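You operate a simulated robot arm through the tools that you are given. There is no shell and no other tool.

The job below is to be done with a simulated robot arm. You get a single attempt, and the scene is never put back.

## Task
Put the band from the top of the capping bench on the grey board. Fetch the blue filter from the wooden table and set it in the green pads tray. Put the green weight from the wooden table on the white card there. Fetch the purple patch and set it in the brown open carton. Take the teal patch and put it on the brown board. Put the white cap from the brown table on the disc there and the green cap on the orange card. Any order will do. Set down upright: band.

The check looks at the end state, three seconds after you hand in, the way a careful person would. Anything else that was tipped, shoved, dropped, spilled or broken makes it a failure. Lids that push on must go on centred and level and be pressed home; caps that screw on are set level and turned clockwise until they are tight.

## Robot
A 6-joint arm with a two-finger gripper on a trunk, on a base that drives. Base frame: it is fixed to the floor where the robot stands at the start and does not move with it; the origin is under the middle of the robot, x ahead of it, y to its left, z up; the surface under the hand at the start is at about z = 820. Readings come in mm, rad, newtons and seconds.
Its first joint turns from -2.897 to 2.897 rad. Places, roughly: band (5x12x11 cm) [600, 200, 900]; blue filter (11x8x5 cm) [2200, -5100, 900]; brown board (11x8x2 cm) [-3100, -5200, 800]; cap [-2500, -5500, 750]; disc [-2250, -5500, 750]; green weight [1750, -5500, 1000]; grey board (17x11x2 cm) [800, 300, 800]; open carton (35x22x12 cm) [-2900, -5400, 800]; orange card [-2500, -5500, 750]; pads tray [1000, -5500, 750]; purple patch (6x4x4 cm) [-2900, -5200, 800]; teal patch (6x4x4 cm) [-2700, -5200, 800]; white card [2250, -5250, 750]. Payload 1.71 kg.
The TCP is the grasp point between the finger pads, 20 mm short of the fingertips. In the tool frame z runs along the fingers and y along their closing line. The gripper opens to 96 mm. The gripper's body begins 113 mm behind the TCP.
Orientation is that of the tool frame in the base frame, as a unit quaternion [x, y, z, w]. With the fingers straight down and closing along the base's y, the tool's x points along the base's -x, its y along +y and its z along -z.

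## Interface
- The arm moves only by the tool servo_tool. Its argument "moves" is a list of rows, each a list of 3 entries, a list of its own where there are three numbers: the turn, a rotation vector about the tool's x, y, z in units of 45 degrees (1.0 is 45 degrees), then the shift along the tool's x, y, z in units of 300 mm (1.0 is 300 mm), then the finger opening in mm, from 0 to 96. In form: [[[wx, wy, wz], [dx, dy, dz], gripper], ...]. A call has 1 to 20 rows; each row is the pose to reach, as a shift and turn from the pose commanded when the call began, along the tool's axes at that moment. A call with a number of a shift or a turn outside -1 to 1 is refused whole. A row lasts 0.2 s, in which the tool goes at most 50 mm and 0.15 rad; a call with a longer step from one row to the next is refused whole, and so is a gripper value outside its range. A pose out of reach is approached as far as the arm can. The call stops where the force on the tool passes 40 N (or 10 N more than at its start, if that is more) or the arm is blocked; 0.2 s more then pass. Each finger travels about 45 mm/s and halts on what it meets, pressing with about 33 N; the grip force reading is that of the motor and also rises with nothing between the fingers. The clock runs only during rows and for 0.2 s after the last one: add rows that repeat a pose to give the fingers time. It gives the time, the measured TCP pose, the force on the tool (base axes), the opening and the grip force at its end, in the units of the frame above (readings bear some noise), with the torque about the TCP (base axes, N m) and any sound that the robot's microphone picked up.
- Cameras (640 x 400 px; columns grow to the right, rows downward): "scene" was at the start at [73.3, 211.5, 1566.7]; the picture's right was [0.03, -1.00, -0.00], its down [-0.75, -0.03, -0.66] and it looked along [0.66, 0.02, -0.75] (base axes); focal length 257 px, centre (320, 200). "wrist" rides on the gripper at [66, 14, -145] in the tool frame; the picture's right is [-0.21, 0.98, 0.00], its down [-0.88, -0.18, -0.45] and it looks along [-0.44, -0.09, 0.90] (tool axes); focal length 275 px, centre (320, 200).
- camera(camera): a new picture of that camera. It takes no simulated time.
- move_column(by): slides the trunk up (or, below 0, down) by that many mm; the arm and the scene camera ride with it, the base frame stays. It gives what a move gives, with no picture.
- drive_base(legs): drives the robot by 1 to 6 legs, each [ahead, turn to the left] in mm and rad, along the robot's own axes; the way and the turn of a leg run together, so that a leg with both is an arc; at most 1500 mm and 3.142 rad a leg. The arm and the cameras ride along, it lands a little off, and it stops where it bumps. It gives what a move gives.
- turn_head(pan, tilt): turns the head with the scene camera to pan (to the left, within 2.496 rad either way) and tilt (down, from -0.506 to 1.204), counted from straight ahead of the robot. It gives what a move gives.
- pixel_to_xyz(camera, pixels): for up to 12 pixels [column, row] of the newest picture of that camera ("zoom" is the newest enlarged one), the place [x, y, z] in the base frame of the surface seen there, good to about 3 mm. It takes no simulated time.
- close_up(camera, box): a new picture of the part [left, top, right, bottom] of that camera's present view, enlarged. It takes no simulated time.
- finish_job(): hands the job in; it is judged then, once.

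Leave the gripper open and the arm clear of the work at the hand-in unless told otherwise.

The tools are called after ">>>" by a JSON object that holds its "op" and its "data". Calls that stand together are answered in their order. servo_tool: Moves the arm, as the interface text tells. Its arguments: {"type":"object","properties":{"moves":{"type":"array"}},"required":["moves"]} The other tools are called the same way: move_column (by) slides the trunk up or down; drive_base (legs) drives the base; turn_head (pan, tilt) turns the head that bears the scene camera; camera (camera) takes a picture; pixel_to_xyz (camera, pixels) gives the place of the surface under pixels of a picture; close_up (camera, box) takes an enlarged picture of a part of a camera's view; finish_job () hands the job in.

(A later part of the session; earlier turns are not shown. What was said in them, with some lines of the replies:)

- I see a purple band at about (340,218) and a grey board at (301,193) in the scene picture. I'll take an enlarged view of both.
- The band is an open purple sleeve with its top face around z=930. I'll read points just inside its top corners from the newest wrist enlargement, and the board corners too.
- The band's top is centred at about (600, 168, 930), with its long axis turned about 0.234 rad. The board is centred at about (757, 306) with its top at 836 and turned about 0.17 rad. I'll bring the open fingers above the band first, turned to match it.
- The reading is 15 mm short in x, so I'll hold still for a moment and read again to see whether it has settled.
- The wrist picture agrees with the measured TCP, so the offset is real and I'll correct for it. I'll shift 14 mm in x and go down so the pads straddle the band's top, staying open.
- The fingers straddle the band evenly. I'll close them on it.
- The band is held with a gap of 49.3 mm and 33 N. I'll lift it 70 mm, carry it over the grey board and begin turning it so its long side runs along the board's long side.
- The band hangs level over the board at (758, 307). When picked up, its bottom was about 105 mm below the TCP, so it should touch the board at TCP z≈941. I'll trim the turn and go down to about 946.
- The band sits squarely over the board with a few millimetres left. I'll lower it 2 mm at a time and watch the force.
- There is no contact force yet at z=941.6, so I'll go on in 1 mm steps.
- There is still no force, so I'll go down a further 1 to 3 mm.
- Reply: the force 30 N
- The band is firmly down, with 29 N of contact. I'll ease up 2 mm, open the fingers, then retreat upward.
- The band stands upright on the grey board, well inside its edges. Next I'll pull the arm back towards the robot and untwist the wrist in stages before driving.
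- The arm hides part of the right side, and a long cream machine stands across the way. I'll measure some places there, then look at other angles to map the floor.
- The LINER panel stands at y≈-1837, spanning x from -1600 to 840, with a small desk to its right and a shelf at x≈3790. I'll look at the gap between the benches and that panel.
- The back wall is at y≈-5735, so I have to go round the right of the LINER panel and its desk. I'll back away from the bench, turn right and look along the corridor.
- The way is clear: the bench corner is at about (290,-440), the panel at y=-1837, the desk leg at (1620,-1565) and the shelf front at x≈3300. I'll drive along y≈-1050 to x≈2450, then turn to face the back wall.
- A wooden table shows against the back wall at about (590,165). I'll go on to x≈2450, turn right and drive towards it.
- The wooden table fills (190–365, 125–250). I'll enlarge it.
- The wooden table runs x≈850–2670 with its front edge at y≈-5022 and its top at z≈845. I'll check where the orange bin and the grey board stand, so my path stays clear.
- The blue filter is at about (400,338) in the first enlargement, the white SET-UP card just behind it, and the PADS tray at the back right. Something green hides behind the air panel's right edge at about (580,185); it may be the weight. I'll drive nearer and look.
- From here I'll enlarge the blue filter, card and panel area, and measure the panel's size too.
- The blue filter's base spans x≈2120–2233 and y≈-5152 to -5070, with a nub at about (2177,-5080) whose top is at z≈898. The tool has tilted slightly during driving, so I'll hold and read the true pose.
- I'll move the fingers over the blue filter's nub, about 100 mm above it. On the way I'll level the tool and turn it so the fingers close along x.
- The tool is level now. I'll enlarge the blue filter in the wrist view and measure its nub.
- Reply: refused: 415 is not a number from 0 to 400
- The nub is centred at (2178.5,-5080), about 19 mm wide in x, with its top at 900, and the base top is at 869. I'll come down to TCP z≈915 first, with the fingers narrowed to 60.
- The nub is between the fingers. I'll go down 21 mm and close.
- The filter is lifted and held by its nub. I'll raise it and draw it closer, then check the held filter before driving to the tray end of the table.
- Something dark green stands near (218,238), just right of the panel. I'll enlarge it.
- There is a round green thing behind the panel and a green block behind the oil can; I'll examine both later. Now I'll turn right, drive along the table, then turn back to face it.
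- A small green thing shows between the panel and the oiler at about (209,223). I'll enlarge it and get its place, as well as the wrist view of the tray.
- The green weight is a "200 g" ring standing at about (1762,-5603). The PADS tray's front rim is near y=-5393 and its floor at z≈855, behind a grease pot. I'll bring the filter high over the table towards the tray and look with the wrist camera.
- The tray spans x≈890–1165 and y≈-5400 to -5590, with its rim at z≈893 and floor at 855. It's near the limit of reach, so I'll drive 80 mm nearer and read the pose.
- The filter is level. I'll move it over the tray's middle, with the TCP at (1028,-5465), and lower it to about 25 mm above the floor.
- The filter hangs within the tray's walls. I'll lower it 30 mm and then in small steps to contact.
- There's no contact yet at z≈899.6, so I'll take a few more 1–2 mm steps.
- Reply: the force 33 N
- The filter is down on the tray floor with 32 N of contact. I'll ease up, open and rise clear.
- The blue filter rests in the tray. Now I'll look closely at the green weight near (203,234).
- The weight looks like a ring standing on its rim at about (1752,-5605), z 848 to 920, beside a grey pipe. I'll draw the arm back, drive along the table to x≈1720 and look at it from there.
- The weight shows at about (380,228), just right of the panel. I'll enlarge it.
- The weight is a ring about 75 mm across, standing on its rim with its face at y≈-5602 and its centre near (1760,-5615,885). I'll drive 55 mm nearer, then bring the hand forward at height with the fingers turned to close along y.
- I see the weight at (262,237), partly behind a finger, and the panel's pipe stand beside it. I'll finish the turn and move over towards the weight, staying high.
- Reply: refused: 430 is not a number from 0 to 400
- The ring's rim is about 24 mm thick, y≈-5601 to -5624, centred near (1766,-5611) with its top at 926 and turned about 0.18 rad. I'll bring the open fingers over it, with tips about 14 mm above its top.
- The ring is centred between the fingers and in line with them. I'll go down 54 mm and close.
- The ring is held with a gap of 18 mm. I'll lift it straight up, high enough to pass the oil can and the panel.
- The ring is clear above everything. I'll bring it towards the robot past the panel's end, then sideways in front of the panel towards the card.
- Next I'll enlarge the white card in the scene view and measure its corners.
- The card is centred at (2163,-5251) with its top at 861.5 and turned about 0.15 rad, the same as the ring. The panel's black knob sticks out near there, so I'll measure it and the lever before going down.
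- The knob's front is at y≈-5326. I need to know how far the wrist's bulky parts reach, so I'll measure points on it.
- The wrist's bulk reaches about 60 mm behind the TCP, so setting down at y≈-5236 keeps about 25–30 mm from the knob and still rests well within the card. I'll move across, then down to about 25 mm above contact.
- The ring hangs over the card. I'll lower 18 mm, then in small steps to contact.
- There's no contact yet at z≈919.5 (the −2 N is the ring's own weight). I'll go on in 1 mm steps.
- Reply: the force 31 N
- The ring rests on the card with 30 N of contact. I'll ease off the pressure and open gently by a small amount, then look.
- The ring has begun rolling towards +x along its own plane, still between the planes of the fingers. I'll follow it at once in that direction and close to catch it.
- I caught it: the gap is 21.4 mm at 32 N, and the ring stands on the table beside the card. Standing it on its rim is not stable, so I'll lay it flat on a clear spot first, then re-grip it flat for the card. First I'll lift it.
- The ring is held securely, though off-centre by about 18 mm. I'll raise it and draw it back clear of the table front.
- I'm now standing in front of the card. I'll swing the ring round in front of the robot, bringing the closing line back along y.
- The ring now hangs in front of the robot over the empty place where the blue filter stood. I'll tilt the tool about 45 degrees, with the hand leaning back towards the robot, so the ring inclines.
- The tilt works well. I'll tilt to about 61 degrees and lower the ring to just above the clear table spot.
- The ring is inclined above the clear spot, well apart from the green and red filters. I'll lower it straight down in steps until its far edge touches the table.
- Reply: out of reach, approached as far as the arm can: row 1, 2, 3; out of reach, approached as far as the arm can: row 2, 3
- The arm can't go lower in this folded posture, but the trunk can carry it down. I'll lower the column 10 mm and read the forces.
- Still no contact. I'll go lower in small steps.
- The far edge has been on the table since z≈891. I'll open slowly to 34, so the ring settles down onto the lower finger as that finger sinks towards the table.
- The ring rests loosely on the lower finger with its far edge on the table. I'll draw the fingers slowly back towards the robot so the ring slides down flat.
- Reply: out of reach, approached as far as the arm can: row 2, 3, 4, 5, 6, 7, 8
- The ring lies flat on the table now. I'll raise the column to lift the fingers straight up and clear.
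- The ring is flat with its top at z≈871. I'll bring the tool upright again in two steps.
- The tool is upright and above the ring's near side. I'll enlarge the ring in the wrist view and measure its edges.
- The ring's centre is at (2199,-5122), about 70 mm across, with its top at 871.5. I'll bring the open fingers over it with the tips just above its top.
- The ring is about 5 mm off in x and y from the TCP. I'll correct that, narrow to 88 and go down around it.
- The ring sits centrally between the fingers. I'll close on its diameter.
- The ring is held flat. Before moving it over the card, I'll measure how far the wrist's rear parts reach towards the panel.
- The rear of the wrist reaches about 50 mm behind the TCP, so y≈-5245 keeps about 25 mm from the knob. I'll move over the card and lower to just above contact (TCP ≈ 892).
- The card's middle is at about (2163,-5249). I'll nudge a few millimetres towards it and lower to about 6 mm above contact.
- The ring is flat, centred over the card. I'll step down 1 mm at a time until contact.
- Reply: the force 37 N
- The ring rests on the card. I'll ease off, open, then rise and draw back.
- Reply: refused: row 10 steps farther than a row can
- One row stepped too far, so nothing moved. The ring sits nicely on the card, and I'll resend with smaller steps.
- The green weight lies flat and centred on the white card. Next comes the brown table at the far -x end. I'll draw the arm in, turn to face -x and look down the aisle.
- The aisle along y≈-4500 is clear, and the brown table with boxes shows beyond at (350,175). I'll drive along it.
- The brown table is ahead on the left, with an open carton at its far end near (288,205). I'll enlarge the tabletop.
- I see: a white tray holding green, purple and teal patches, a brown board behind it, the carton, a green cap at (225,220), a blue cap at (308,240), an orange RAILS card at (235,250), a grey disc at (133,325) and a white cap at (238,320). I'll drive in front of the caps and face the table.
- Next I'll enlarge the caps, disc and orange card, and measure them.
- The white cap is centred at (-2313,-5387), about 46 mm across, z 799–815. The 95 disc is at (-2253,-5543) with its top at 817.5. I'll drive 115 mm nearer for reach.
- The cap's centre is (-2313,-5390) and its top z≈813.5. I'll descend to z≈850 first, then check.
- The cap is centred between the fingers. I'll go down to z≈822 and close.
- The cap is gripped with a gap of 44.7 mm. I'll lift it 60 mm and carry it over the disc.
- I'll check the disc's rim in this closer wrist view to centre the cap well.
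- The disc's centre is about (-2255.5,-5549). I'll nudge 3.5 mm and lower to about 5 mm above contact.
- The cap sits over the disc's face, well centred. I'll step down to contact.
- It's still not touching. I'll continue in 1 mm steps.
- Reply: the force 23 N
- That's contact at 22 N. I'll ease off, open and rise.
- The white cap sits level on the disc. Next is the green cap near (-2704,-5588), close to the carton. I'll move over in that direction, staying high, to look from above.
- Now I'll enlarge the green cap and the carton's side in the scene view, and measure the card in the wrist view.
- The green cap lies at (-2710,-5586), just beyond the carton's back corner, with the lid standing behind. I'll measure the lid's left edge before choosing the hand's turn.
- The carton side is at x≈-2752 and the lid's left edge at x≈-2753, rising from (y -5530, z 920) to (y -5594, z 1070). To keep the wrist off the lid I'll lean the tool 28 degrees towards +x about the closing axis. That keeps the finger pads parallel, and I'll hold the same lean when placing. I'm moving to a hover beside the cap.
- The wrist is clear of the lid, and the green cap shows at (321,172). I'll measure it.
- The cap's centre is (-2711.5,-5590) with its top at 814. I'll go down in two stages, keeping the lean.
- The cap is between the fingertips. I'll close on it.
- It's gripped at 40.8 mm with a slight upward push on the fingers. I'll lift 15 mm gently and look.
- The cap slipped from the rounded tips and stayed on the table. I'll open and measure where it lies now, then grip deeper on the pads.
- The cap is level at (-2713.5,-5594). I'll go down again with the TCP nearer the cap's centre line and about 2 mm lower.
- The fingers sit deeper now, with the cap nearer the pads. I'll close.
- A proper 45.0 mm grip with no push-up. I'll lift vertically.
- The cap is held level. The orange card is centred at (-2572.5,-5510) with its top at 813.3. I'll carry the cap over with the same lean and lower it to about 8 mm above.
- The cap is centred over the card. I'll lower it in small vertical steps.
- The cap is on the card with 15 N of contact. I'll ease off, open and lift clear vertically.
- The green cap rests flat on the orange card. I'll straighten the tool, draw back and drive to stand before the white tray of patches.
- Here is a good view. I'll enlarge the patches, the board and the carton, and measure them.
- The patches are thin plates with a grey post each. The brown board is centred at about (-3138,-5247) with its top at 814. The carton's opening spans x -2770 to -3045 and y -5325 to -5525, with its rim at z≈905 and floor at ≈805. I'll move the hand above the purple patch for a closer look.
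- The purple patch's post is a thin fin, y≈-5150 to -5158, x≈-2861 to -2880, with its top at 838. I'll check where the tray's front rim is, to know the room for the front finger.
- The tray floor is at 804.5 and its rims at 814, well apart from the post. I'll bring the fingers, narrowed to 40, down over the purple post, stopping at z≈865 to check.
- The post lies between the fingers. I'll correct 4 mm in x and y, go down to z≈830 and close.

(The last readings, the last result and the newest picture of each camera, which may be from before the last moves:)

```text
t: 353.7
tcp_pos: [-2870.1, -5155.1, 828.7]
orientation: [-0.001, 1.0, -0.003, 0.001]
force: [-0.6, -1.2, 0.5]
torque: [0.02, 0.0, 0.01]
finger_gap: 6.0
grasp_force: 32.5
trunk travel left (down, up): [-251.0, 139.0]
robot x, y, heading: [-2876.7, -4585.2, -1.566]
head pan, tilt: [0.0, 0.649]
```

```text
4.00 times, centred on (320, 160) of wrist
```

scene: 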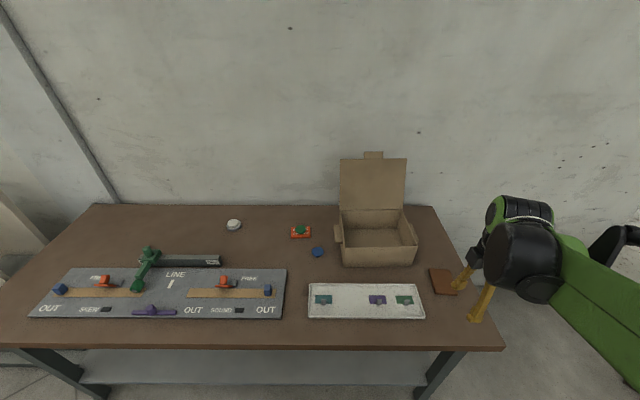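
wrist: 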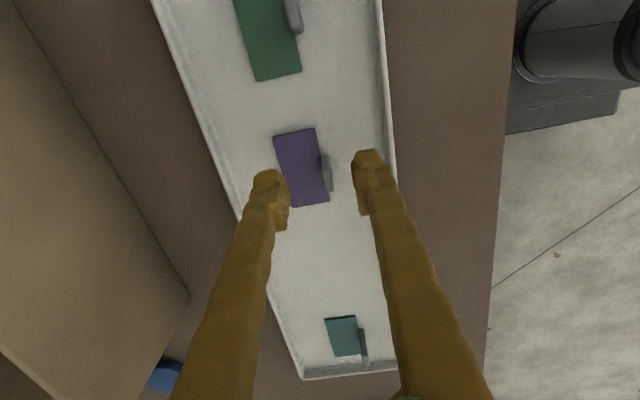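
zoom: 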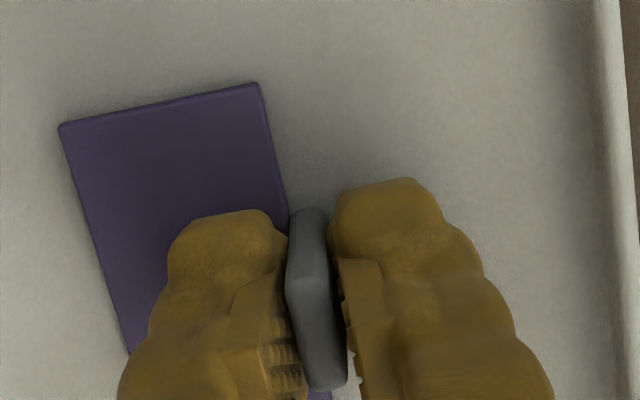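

The post is gripped at 6.0 mm. I'll lift it high and carry it over the carton.

>>> {"op": "servo_tool", "data": {"moves": [[[0, 0, 0], [0, 0, -0.03], 0], [[0, 0, 0], [0, 0, -0.1], 0], [[0, 0, 0], [0, 0, -0.22], 0], [[0, 0, 0], [0, 0, -0.35], 0], [[0, 0, 0], [0, 0, -0.48], 0], [[0, 0, 0], [0, 0, -0.58], 0], [[0, 0, 0], [0.02, -0.13, -0.58], 0], [[0, 0, 0], [0.04, -0.27, -0.58], 0], [[0, 0, 0], [0.06, -0.41, -0.58], 0], [[0, 0, 0], [0.08, -0.55, -0.58], 0], [[0, 0, 0], [0.1, -0.69, -0.58], 0], [[0, 0, 0], [0.12, -0.83, -0.58], 0], [[0, 0, 0], [0.12, -0.83, -0.58], 0]]}}

>>> {"op": "camera", "data": {"camera": "wrist"}}

>>> {"op": "camera", "data": {"camera": "scene"}}

```text
t: 356.5
tcp_pos: [-2907.6, -5402.8, 1004.5]
orientation: [-0.001, 1.0, -0.003, 0.001]
force: [-0.3, -0.4, -1.1]
torque: [0.03, 0.01, -0.02]
finger_gap: 5.7
grasp_force: 31.7
trunk travel left (down, up): [-251.0, 139.0]
robot x, y, heading: [-2881.5, -4582.3, -1.564]
head pan, tilt: [0.0, 0.649]
```

```text
taken
```

wrist: 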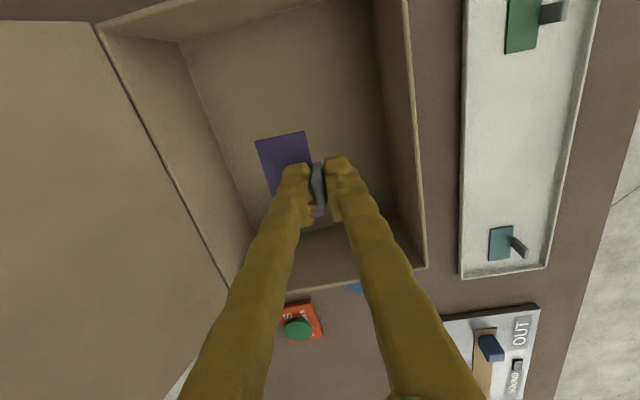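

```text
taken
```

scene: 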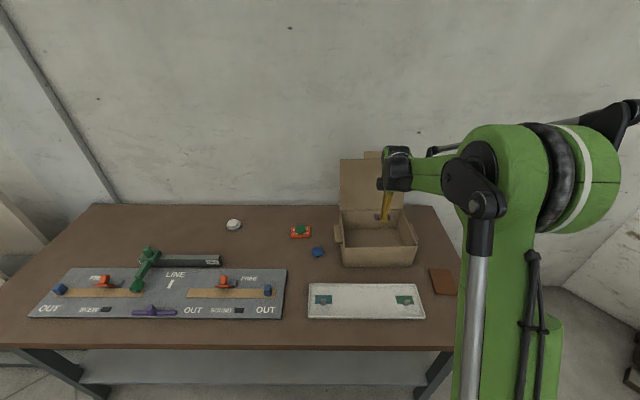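

The patch is over the carton's opening. I'll lower it to about 10 mm above the carton's floor.

>>> {"op": "servo_tool", "data": {"moves": [[[0, 0, 0], [0, 0, 0.1], 0], [[0, 0, 0], [0, 0, 0.21], 0], [[0, 0, 0], [0, 0, 0.32], 0], [[0, 0, 0], [0, 0, 0.43], 0], [[0, 0, 0], [0, 0, 0.51], 0], [[0, 0, 0], [0, 0, 0.548], 0], [[0, 0, 0], [0, 0, 0.548], 0]]}}

>>> {"op": "camera", "data": {"camera": "wrist"}}

>>> {"op": "close_up", "data": {"camera": "scene", "box": [320, 140, 440, 280]}}

```text
t: 358.1
tcp_pos: [-2907.5, -5403.2, 842.7]
orientation: [-0.001, 1.0, -0.003, 0.001]
force: [-0.5, 0.1, -0.3]
torque: [-0.01, 0.02, 0.01]
finger_gap: 5.9
grasp_force: 31.8
trunk travel left (down, up): [-251.0, 139.0]
robot x, y, heading: [-2881.4, -4583.7, -1.56]
head pan, tilt: [0.0, 0.649]
```

```text
taken
```

wrist: 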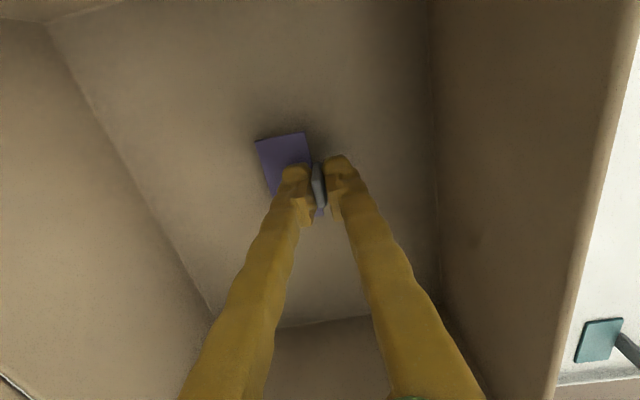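

```text
2.86 times, centred on (380, 210) of scene
```

zoom: 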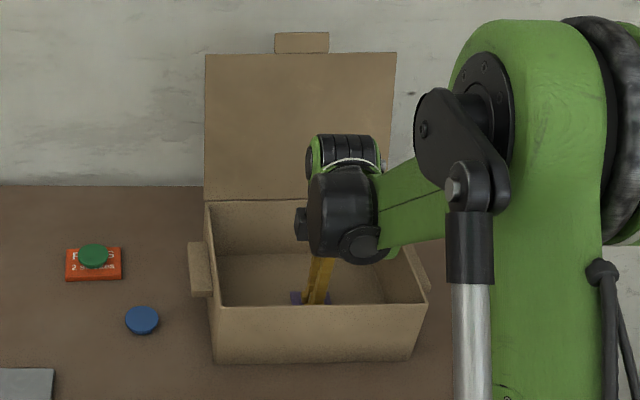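

All is clear. I'll lower 8 mm, then in small steps.

>>> {"op": "servo_tool", "data": {"moves": [[[0, 0, 0], [0, 0, 0.013], 0], [[0, 0, 0], [0, 0, 0.027], 0], [[0, 0, 0], [0, 0, 0.027], 0]]}}

>>> {"op": "servo_tool", "data": {"moves": [[[0, 0, 0], [0, 0, 0.006], 0], [[0, 0, 0], [0, 0, 0.006], 0]]}}

>>> {"op": "servo_tool", "data": {"moves": [[[0, 0, 0], [0, 0, 0.005], 0], [[0, 0, 0], [0, 0, 0.005], 0]]}}

>>> {"op": "servo_tool", "data": {"moves": [[[0, 0, 0], [0, 0, 0.005], 0], [[0, 0, 0], [0, 0, 0.005], 0]]}}

```text
t: 358.9
tcp_pos: [-2906.5, -5403.0, 833.3]
orientation: [0.0, 1.0, -0.003, 0.001]
force: [0.4, -0.3, 0.5]
torque: [0.02, 0.02, 0.02]
finger_gap: 5.9
grasp_force: 32.2
trunk travel left (down, up): [-251.0, 139.0]
robot x, y, heading: [-2879.0, -4586.0, -1.562]
head pan, tilt: [0.0, 0.649]
```

```text
t: 359.5
tcp_pos: [-2905.8, -5402.8, 833.3]
orientation: [0.0, 1.0, -0.003, 0.001]
force: [0.2, -0.1, -0.8]
torque: [-0.01, -0.04, 0.0]
finger_gap: 6.0
grasp_force: 31.9
trunk travel left (down, up): [-251.0, 139.0]
robot x, y, heading: [-2881.7, -4584.6, -1.565]
head pan, tilt: [0.0, 0.649]
```

```text
t: 360.1
tcp_pos: [-2906.8, -5404.1, 830.2]
orientation: [-0.001, 1.0, -0.003, 0.001]
force: [-0.6, 0.3, 0.7]
torque: [0.05, 0.05, -0.01]
finger_gap: 6.2
grasp_force: 31.6
trunk travel left (down, up): [-251.0, 139.0]
robot x, y, heading: [-2878.4, -4584.1, -1.566]
head pan, tilt: [0.0, 0.649]
```

```text
t: 360.7
tcp_pos: [-2905.4, -5403.4, 830.0]
orientation: [-0.002, 1.0, -0.004, 0.002]
force: [-0.4, 0.2, 7.2]
torque: [-0.01, 0.06, 0.01]
finger_gap: 6.0
grasp_force: 31.6
trunk travel left (down, up): [-251.0, 139.0]
robot x, y, heading: [-2878.9, -4584.5, -1.562]
head pan, tilt: [0.0, 0.649]
```

The patch touches the floor with 7 N of contact. I'll open and rise straight out of the carton.

>>> {"op": "servo_tool", "data": {"moves": [[[0, 0, 0], [0, 0, 0], 10], [[0, 0, 0], [0, 0, 0], 20], [[0, 0, 0], [0, 0, 0], 34], [[0, 0, 0], [0, 0, 0], 34], [[0, 0, 0], [0, 0, -0.06], 34], [[0, 0, 0], [0, 0, -0.17], 34], [[0, 0, 0], [0, 0, -0.31], 34], [[0, 0, 0], [0, 0, -0.45], 34], [[0, 0, 0], [0, 0, -0.58], 34], [[0, 0, 0], [0, 0, -0.58], 34]]}}

>>> {"op": "camera", "data": {"camera": "wrist"}}

>>> {"op": "camera", "data": {"camera": "scene"}}

```text
t: 362.9
tcp_pos: [-2907.0, -5400.9, 1005.9]
orientation: [-0.001, 1.0, -0.003, 0.001]
force: [0.2, 0.8, 0.6]
torque: [-0.01, -0.01, -0.01]
finger_gap: 34.0
grasp_force: 0.1
trunk travel left (down, up): [-251.0, 139.0]
robot x, y, heading: [-2877.7, -4582.2, -1.561]
head pan, tilt: [0.0, 0.649]
```

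```text
taken
```

wrist: 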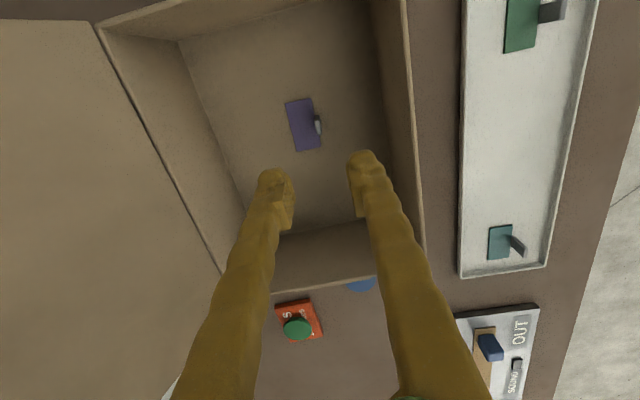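

```text
taken
```

scene: 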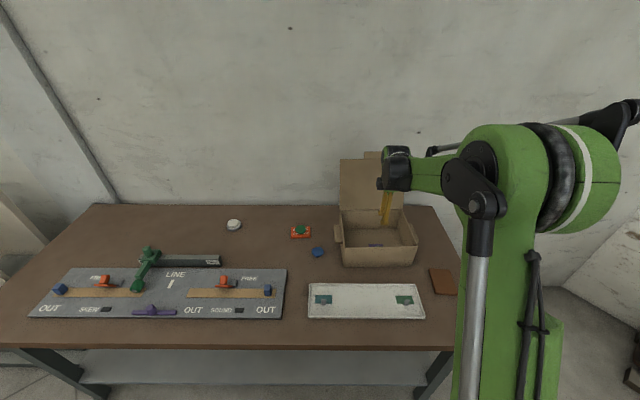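

The purple patch lies flat in the carton. Next is the teal patch at the +x end of the tray, so I'll move over it.

>>> {"op": "servo_tool", "data": {"moves": [[[0, 0, 0], [-0.093, 0.098, 0], 40], [[0, 0, 0], [-0.185, 0.197, 0], 40], [[0, 0, 0], [-0.278, 0.295, 0.01], 40], [[0, 0, 0], [-0.37, 0.394, 0.03], 40], [[0, 0, 0], [-0.463, 0.492, 0.06], 40], [[0, 0, 0], [-0.555, 0.59, 0.1], 40], [[0, 0, 0], [-0.648, 0.689, 0.14], 40], [[0, 0, 0], [-0.74, 0.787, 0.187], 40], [[0, 0, 0], [-0.74, 0.787, 0.187], 40]]}}

>>> {"op": "camera", "data": {"camera": "wrist"}}

>>> {"op": "close_up", "data": {"camera": "wrist", "box": [260, 100, 380, 190]}}

>>> {"op": "pixel_to_xyz", "data": {"camera": "zoom", "pixels": [[345, 180], [350, 200], [345, 220], [355, 250], [360, 270], [340, 150], [250, 200], [370, 220], [360, 230], [350, 240]]}}

```text
t: 364.9
tcp_pos: [-2686.7, -5166.6, 946.1]
orientation: [-0.001, 1.0, -0.003, 0.001]
force: [0.4, -0.6, -0.5]
torque: [-0.01, -0.01, 0.02]
finger_gap: 40.2
grasp_force: 0.1
trunk travel left (down, up): [-251.0, 139.0]
robot x, y, heading: [-2879.2, -4584.9, -1.559]
head pan, tilt: [0.0, 0.649]
```

```text
taken
```

wrist: 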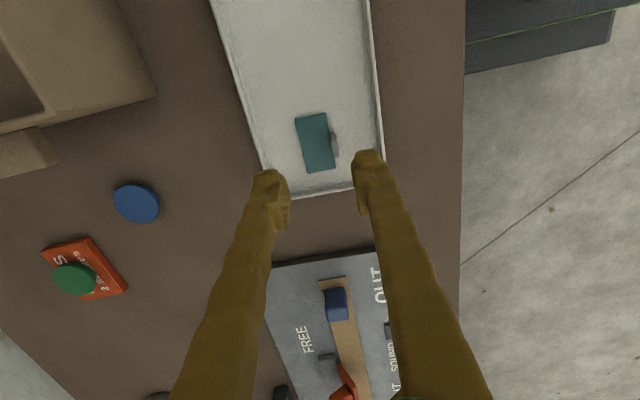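

```text
4.44 times, centred on (320, 145) of wrist
```

zoom: 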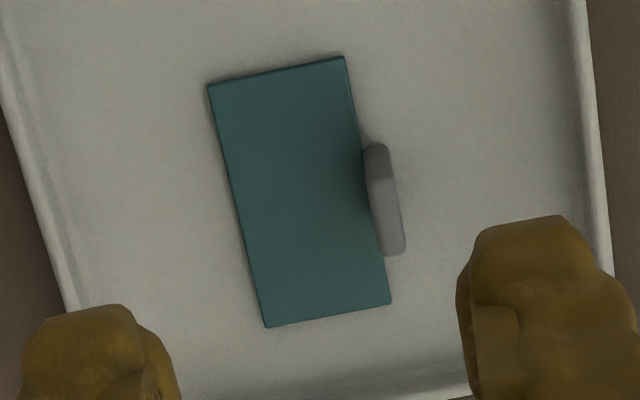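

```text
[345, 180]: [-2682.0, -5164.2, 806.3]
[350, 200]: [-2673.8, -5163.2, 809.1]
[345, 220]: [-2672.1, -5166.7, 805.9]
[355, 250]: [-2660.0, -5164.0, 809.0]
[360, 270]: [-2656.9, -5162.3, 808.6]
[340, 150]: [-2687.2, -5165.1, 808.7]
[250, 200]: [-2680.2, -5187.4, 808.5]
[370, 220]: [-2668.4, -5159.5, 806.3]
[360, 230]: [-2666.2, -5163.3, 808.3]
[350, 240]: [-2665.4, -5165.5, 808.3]
```

>>> {"op": "pixel_to_xyz", "data": {"camera": "zoom", "pixels": [[380, 170], [378, 150], [390, 210], [395, 240], [385, 190], [398, 230]]}}

```text
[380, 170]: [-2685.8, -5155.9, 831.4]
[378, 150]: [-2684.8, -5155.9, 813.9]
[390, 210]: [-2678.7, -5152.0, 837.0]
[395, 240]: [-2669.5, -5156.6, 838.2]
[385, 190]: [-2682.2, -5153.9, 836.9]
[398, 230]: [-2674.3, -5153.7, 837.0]
```

The teal post is centred at (-2677,-5154.5) with its top at 838. I'll go down to z≈860 and check.

>>> {"op": "servo_tool", "data": {"moves": [[[0, 0, 0], [-0.032, 0.043, 0.07], 40], [[0, 0, 0], [-0.032, 0.043, 0.15], 40], [[0, 0, 0], [-0.032, 0.043, 0.23], 40], [[0, 0, 0], [-0.032, 0.043, 0.287], 40], [[0, 0, 0], [-0.032, 0.043, 0.287], 40]]}}

>>> {"op": "close_up", "data": {"camera": "wrist", "box": [250, 110, 390, 210]}}

```text
t: 366.1
tcp_pos: [-2675.0, -5154.6, 858.2]
orientation: [-0.001, 1.0, -0.004, 0.001]
force: [0.7, -0.4, 0.9]
torque: [-0.01, 0.0, -0.04]
finger_gap: 40.1
grasp_force: 0.1
trunk travel left (down, up): [-251.0, 139.0]
robot x, y, heading: [-2878.5, -4584.2, -1.565]
head pan, tilt: [0.0, 0.649]
```

```text
4.00 times, centred on (320, 160) of wrist
```

zoom: 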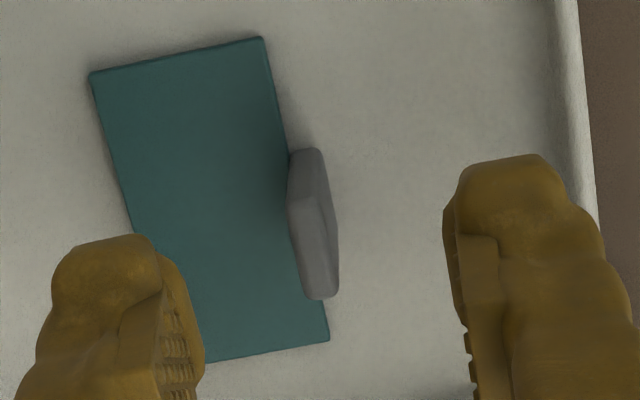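

The post is centred between the fingers. I'll go down to z≈829 and close, then lift.

>>> {"op": "servo_tool", "data": {"moves": [[[0, 0, 0], [0.005, 0, 0.03], 40], [[0, 0, 0], [0.005, 0, 0.065], 40], [[0, 0, 0], [0.005, 0, 0.096], 40], [[0, 0, 0], [0.005, 0, 0.096], 40], [[0, 0, 0], [0.005, 0, 0.096], 25], [[0, 0, 0], [0.005, 0, 0.096], 10], [[0, 0, 0], [0.005, 0, 0.096], 0], [[0, 0, 0], [0.005, 0, 0.096], 0], [[0, 0, 0], [0.005, 0, 0.096], 0]]}}

>>> {"op": "servo_tool", "data": {"moves": [[[0, 0, 0], [0, 0, -0.03], 0], [[0, 0, 0], [0, 0, -0.1], 0], [[0, 0, 0], [0, 0, -0.22], 0], [[0, 0, 0], [0, 0, -0.35], 0], [[0, 0, 0], [0, 0, -0.45], 0], [[0, 0, 0], [0.13, 0, -0.45], 0], [[0, 0, 0], [0.27, 0, -0.45], 0], [[0, 0, 0], [0.41, 0, -0.45], 0], [[0, 0, 0], [0.55, 0, -0.45], 0], [[0, 0, 0], [0.69, 0, -0.45], 0], [[0, 0, 0], [0.83, 0, -0.45], 0], [[0, 0, 0], [0.97, 0, -0.45], 0], [[0, 0, 0], [0.97, 0, -0.45], 0]]}}

>>> {"op": "camera", "data": {"camera": "wrist"}}

>>> {"op": "camera", "data": {"camera": "scene"}}

```text
t: 368.1
tcp_pos: [-2675.5, -5153.4, 832.1]
orientation: [-0.001, 1.0, -0.004, 0.001]
force: [0.1, 0.4, 0.9]
torque: [0.0, 0.0, 0.0]
finger_gap: 5.8
grasp_force: 32.4
trunk travel left (down, up): [-251.0, 139.0]
robot x, y, heading: [-2876.5, -4583.0, -1.565]
head pan, tilt: [0.0, 0.649]
```

```text
t: 370.9
tcp_pos: [-2973.4, -5152.3, 964.3]
orientation: [-0.001, 1.0, -0.003, 0.002]
force: [-0.5, -0.2, -0.2]
torque: [0.03, -0.01, 0.01]
finger_gap: 6.0
grasp_force: 32.5
trunk travel left (down, up): [-251.0, 139.0]
robot x, y, heading: [-2880.8, -4581.5, -1.562]
head pan, tilt: [0.0, 0.649]
```

```text
taken
```

wrist: 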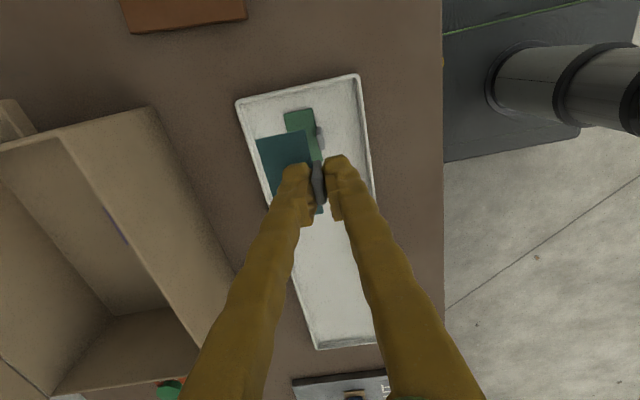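

```text
taken
```

scene: 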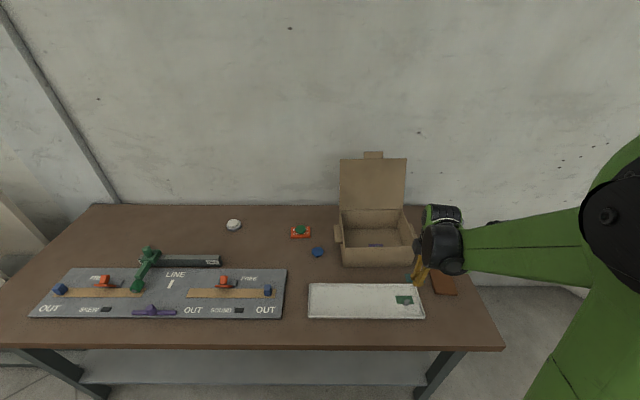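

The teal patch is held and clear. I'll carry it towards the brown board and look from above.

>>> {"op": "servo_tool", "data": {"moves": [[[0, 0, 0], [0.11, -0.04, 0], 0], [[0, 0, 0], [0.22, -0.08, 0], 0], [[0, 0, 0], [0.33, -0.12, 0], 0], [[0, 0, 0], [0.44, -0.16, 0], 0], [[0, 0, 0], [0.5, -0.2, 0], 0], [[0, 0, 0], [0.5, -0.2, 0], 0]]}}

>>> {"op": "camera", "data": {"camera": "wrist"}}

>>> {"op": "close_up", "data": {"camera": "scene", "box": [400, 190, 500, 310]}}

```text
t: 372.3
tcp_pos: [-3120.5, -5212.3, 967.1]
orientation: [-0.002, 1.0, -0.003, 0.001]
force: [0.3, -0.3, -0.5]
torque: [0.01, -0.01, -0.01]
finger_gap: 5.8
grasp_force: 32.1
trunk travel left (down, up): [-251.0, 139.0]
robot x, y, heading: [-2879.9, -4588.1, -1.558]
head pan, tilt: [0.0, 0.649]
```

```text
taken
```

wrist: 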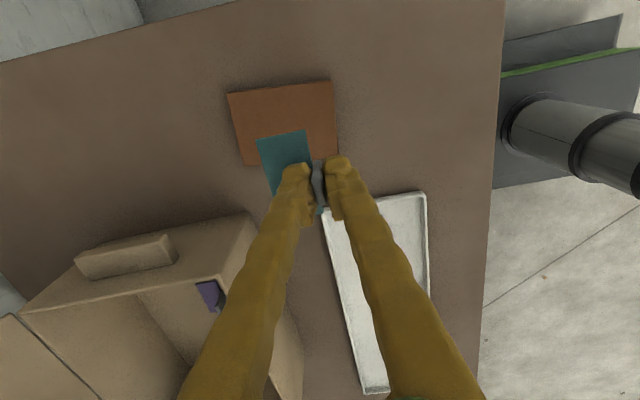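

```text
3.33 times, centred on (450, 250) of scene
```

zoom: 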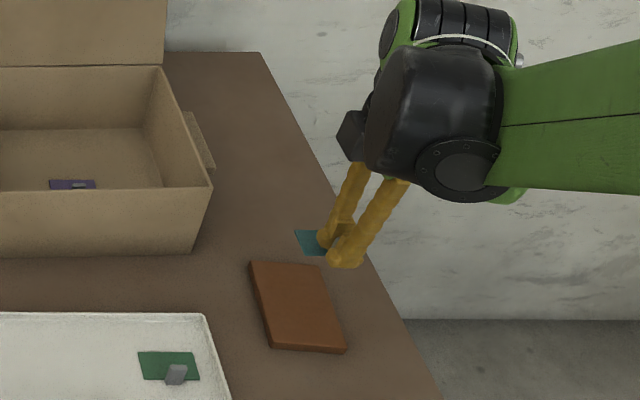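

I'll measure the board's corners in both views.

>>> {"op": "pixel_to_xyz", "data": {"camera": "wrist", "pixels": [[231, 97], [330, 84], [336, 152], [245, 160], [290, 110], [328, 120]]}}

>>> {"op": "pixel_to_xyz", "data": {"camera": "zoom", "pixels": [[256, 266], [315, 268], [340, 340], [272, 342], [295, 305], [325, 300]]}}

```text
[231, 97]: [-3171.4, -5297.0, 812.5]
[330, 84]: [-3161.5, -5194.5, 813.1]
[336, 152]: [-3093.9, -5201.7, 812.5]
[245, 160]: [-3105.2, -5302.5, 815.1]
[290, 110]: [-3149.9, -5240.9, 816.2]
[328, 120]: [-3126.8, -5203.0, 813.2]
```

```text
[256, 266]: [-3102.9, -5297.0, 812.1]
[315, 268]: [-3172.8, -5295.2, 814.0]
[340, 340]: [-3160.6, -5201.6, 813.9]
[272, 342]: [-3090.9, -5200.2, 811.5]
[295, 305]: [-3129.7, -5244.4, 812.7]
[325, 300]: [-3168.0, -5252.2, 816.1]
```

The board's centre is (-3132,-5248) with its top at 813.5. I'll place the plate's middle there, with the TCP at (-3130,-5230), and lower to about 10 mm above.

>>> {"op": "servo_tool", "data": {"moves": [[[0, 0, 0], [0.016, -0.03, 0.05], 0], [[0, 0, 0], [0.032, -0.057, 0.14], 0], [[0, 0, 0], [0.032, -0.057, 0.24], 0], [[0, 0, 0], [0.032, -0.057, 0.33], 0], [[0, 0, 0], [0.032, -0.057, 0.38], 0], [[0, 0, 0], [0.032, -0.057, 0.38], 0]]}}

>>> {"op": "camera", "data": {"camera": "wrist"}}

>>> {"op": "close_up", "data": {"camera": "scene", "box": [400, 190, 500, 310]}}

```text
t: 373.7
tcp_pos: [-3126.5, -5231.8, 853.1]
orientation: [0.0, 1.0, -0.004, 0.0]
force: [0.6, -0.5, -1.3]
torque: [0.02, 0.01, 0.02]
finger_gap: 6.0
grasp_force: 31.9
trunk travel left (down, up): [-251.0, 139.0]
robot x, y, heading: [-2877.0, -4585.8, -1.561]
head pan, tilt: [0.0, 0.649]
```

```text
taken
```

wrist: 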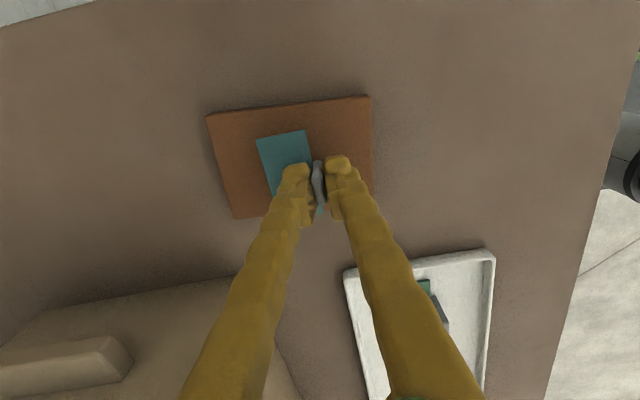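

```text
3.33 times, centred on (450, 250) of scene
```

zoom: 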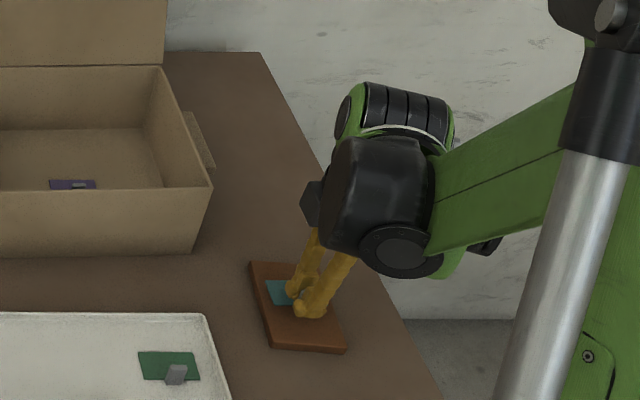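

It's well placed. I'll lower in steps with a small 4 mm nudge in x.

>>> {"op": "servo_tool", "data": {"moves": [[[0, 0, 0], [0.013, 0, 0.013], 0], [[0, 0, 0], [0.013, 0, 0.03], 0], [[0, 0, 0], [0.013, 0, 0.03], 0]]}}

>>> {"op": "servo_tool", "data": {"moves": [[[0, 0, 0], [0, 0, 0.006], 0], [[0, 0, 0], [0, 0, 0.006], 0]]}}

>>> {"op": "servo_tool", "data": {"moves": [[[0, 0, 0], [0, 0, 0.005], 0], [[0, 0, 0], [0, 0, 0.005], 0]]}}

>>> {"op": "servo_tool", "data": {"moves": [[[0, 0, 0], [0, 0, 0.004], 0], [[0, 0, 0], [0, 0, 0.004], 0]]}}

```text
t: 374.5
tcp_pos: [-3130.7, -5231.8, 846.0]
orientation: [-0.001, 1.0, -0.004, 0.001]
force: [-0.4, 0.3, -0.8]
torque: [0.0, -0.02, 0.0]
finger_gap: 6.0
grasp_force: 32.0
trunk travel left (down, up): [-251.0, 139.0]
robot x, y, heading: [-2877.7, -4584.2, -1.564]
head pan, tilt: [0.0, 0.649]
```

```text
t: 375.1
tcp_pos: [-3131.0, -5232.1, 842.4]
orientation: [-0.002, 1.0, -0.003, 0.001]
force: [-0.3, -0.2, -0.2]
torque: [-0.01, -0.01, 0.02]
finger_gap: 6.0
grasp_force: 32.5
trunk travel left (down, up): [-251.0, 139.0]
robot x, y, heading: [-2873.7, -4585.3, -1.566]
head pan, tilt: [0.0, 0.649]
```

```text
t: 375.7
tcp_pos: [-3132.1, -5231.5, 841.8]
orientation: [0.0, 1.0, -0.003, 0.001]
force: [0.4, 0.0, 0.2]
torque: [-0.01, 0.04, 0.0]
finger_gap: 6.3
grasp_force: 32.0
trunk travel left (down, up): [-251.0, 139.0]
robot x, y, heading: [-2876.6, -4584.8, -1.565]
head pan, tilt: [0.0, 0.649]
```

```text
t: 376.3
tcp_pos: [-3130.9, -5231.2, 841.7]
orientation: [-0.001, 1.0, -0.004, 0.0]
force: [-2.0, 1.4, 15.7]
torque: [0.01, 0.1, 0.0]
finger_gap: 5.8
grasp_force: 31.9
trunk travel left (down, up): [-251.0, 139.0]
robot x, y, heading: [-2874.7, -4581.1, -1.565]
head pan, tilt: [0.0, 0.649]
```

The patch has landed with 16 N of contact. I'll ease off, open, and rise clear.

>>> {"op": "servo_tool", "data": {"moves": [[[0, 0, 0], [0, 0, -0.003], 0], [[0, 0, 0], [0, 0, -0.003], 10], [[0, 0, 0], [0, 0, -0.003], 20], [[0, 0, 0], [0, 0, -0.003], 34], [[0, 0, 0], [0, 0, -0.003], 34], [[0, 0, 0], [0, 0, -0.06], 34], [[0, 0, 0], [0, 0, -0.17], 34], [[0, 0, 0], [0, 0, -0.31], 34], [[0, 0, 0], [0, 0, -0.45], 34], [[0, 0, 0], [0, 0.13, -0.5], 34], [[0, 0, 0], [0, 0.27, -0.55], 34], [[0, 0, 0], [0, 0.41, -0.6], 34], [[0, 0, 0], [0, 0.55, -0.65], 60], [[0, 0, 0], [0, 0.55, -0.65], 60]]}}

>>> {"op": "camera", "data": {"camera": "scene"}}

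>>> {"op": "close_up", "data": {"camera": "scene", "box": [400, 190, 500, 310]}}

>>> {"op": "close_up", "data": {"camera": "scene", "box": [210, 200, 330, 270]}}

>>> {"op": "camera", "data": {"camera": "wrist"}}

```text
t: 379.3
tcp_pos: [-3127.9, -5063.1, 1034.4]
orientation: [0.0, 1.0, -0.003, 0.0]
force: [0.5, 0.1, 0.0]
torque: [-0.06, 0.06, 0.01]
finger_gap: 59.8
grasp_force: 0.1
trunk travel left (down, up): [-251.0, 139.0]
robot x, y, heading: [-2877.9, -4587.3, -1.559]
head pan, tilt: [0.0, 0.649]
```

```text
taken
```

scene: 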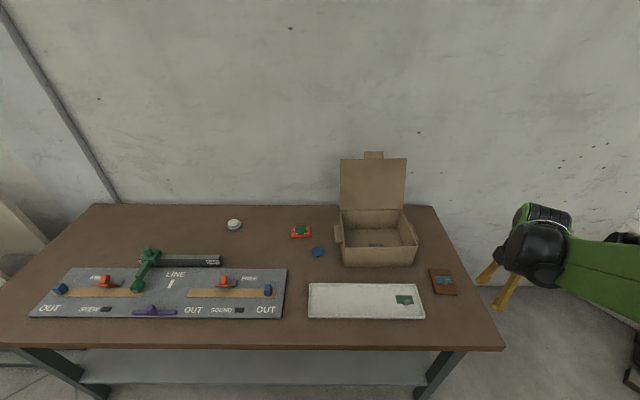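

```text
3.33 times, centred on (450, 250) of scene
```

zoom: 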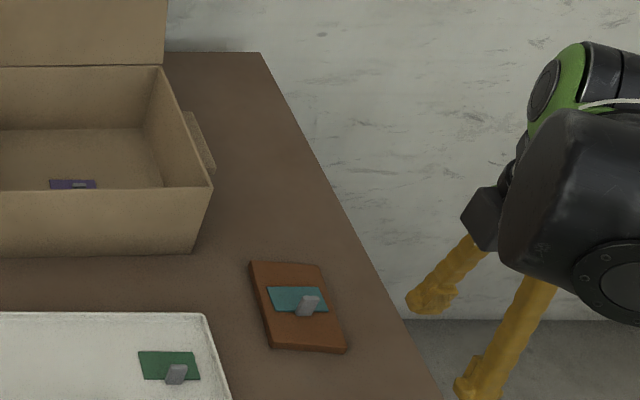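

```text
5.33 times, centred on (270, 235) of scene
```

zoom: 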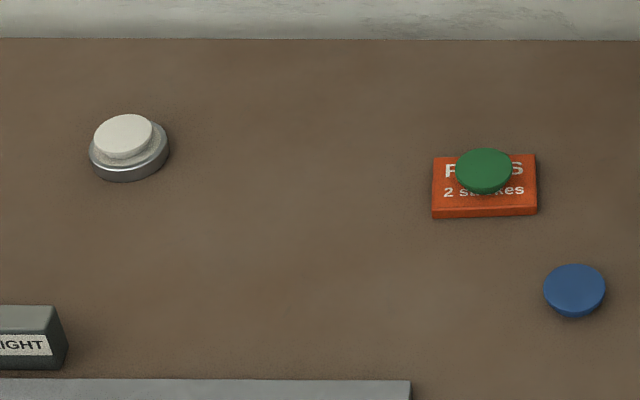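

```text
taken
```

wrist: 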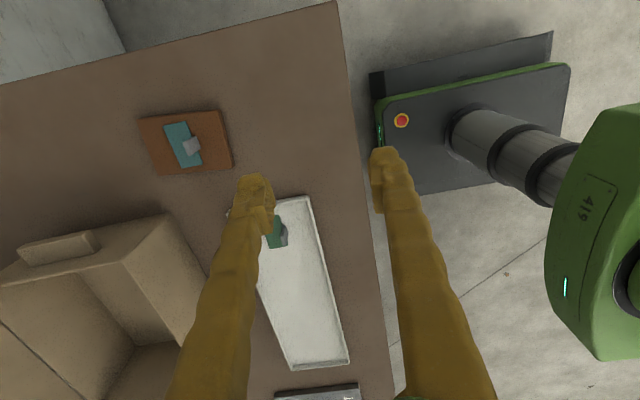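

Everything is in place: white cap on the disc, green cap on the orange card, purple patch in the carton, teal patch on the brown board. I'll draw the open hand back off the table before handing in.

>>> {"op": "servo_tool", "data": {"moves": [[[0, 0, 0], [-0.05, 0.1, -0.05], 90], [[0, 0, 0], [-0.1, 0.2, -0.1], 90], [[0, 0, 0], [-0.15, 0.3, -0.15], 90], [[0, 0, 0], [-0.2, 0.4, -0.2], 90], [[0, 0, 0], [-0.2, 0.4, -0.2], 90], [[0, 0, 0], [-0.2, 0.4, -0.2], 90]]}}

>>> {"op": "camera", "data": {"camera": "scene"}}

```text
t: 380.7
tcp_pos: [-3070.1, -4943.1, 1095.8]
orientation: [-0.001, 1.0, -0.003, 0.0]
force: [0.7, 0.9, -0.5]
torque: [-0.03, 0.01, 0.0]
finger_gap: 89.9
grasp_force: 0.1
trunk travel left (down, up): [-251.0, 139.0]
robot x, y, heading: [-2875.6, -4585.7, -1.564]
head pan, tilt: [0.0, 0.649]
```

```text
taken
```

scene: 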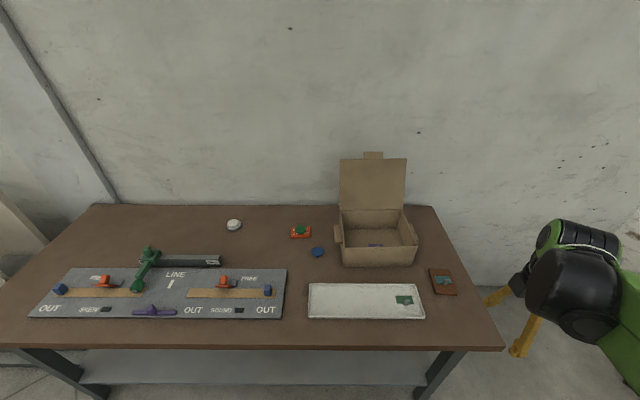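

The gripper is open, the arm is clear of the tables and all seven items are placed. I'm handing the job in.

>>> {"op": "finish_job", "data": {}}

```text
The job is handed in.
```

I placed all seven items and handed the job in; the result of the check hasn't come back to me.

| Item | Where it is now |
|---|---|
| Band | standing upright on the grey board |
| Blue filter | in the green pads tray |
| Green weight | lying flat on the white card |
| Purple patch | flat in the open brown carton |
| Teal patch | on the brown board |
| White cap | level on the disc |
| Green cap | level on the orange card |

- **Green weight:** I first set it on its rim, as I had found it, and it rolled off the card. I caught it before it went further, laid it flat, picked it up again and put it on the card. Nothing else moved in the pictures I took.
- **Green cap:** it slipped from the fingers on the first try after being lifted slightly, and settled level on the table about where it had been. I picked it up again and placed it.
- **Caps:** neither the disc nor the card showed a thread or a push fit, so I set the caps down without turning or pressing them home.

I did not look at the band or the wooden table again before handing in. Each looked right when I left it. The gripper is open and the arm is clear of the tables.
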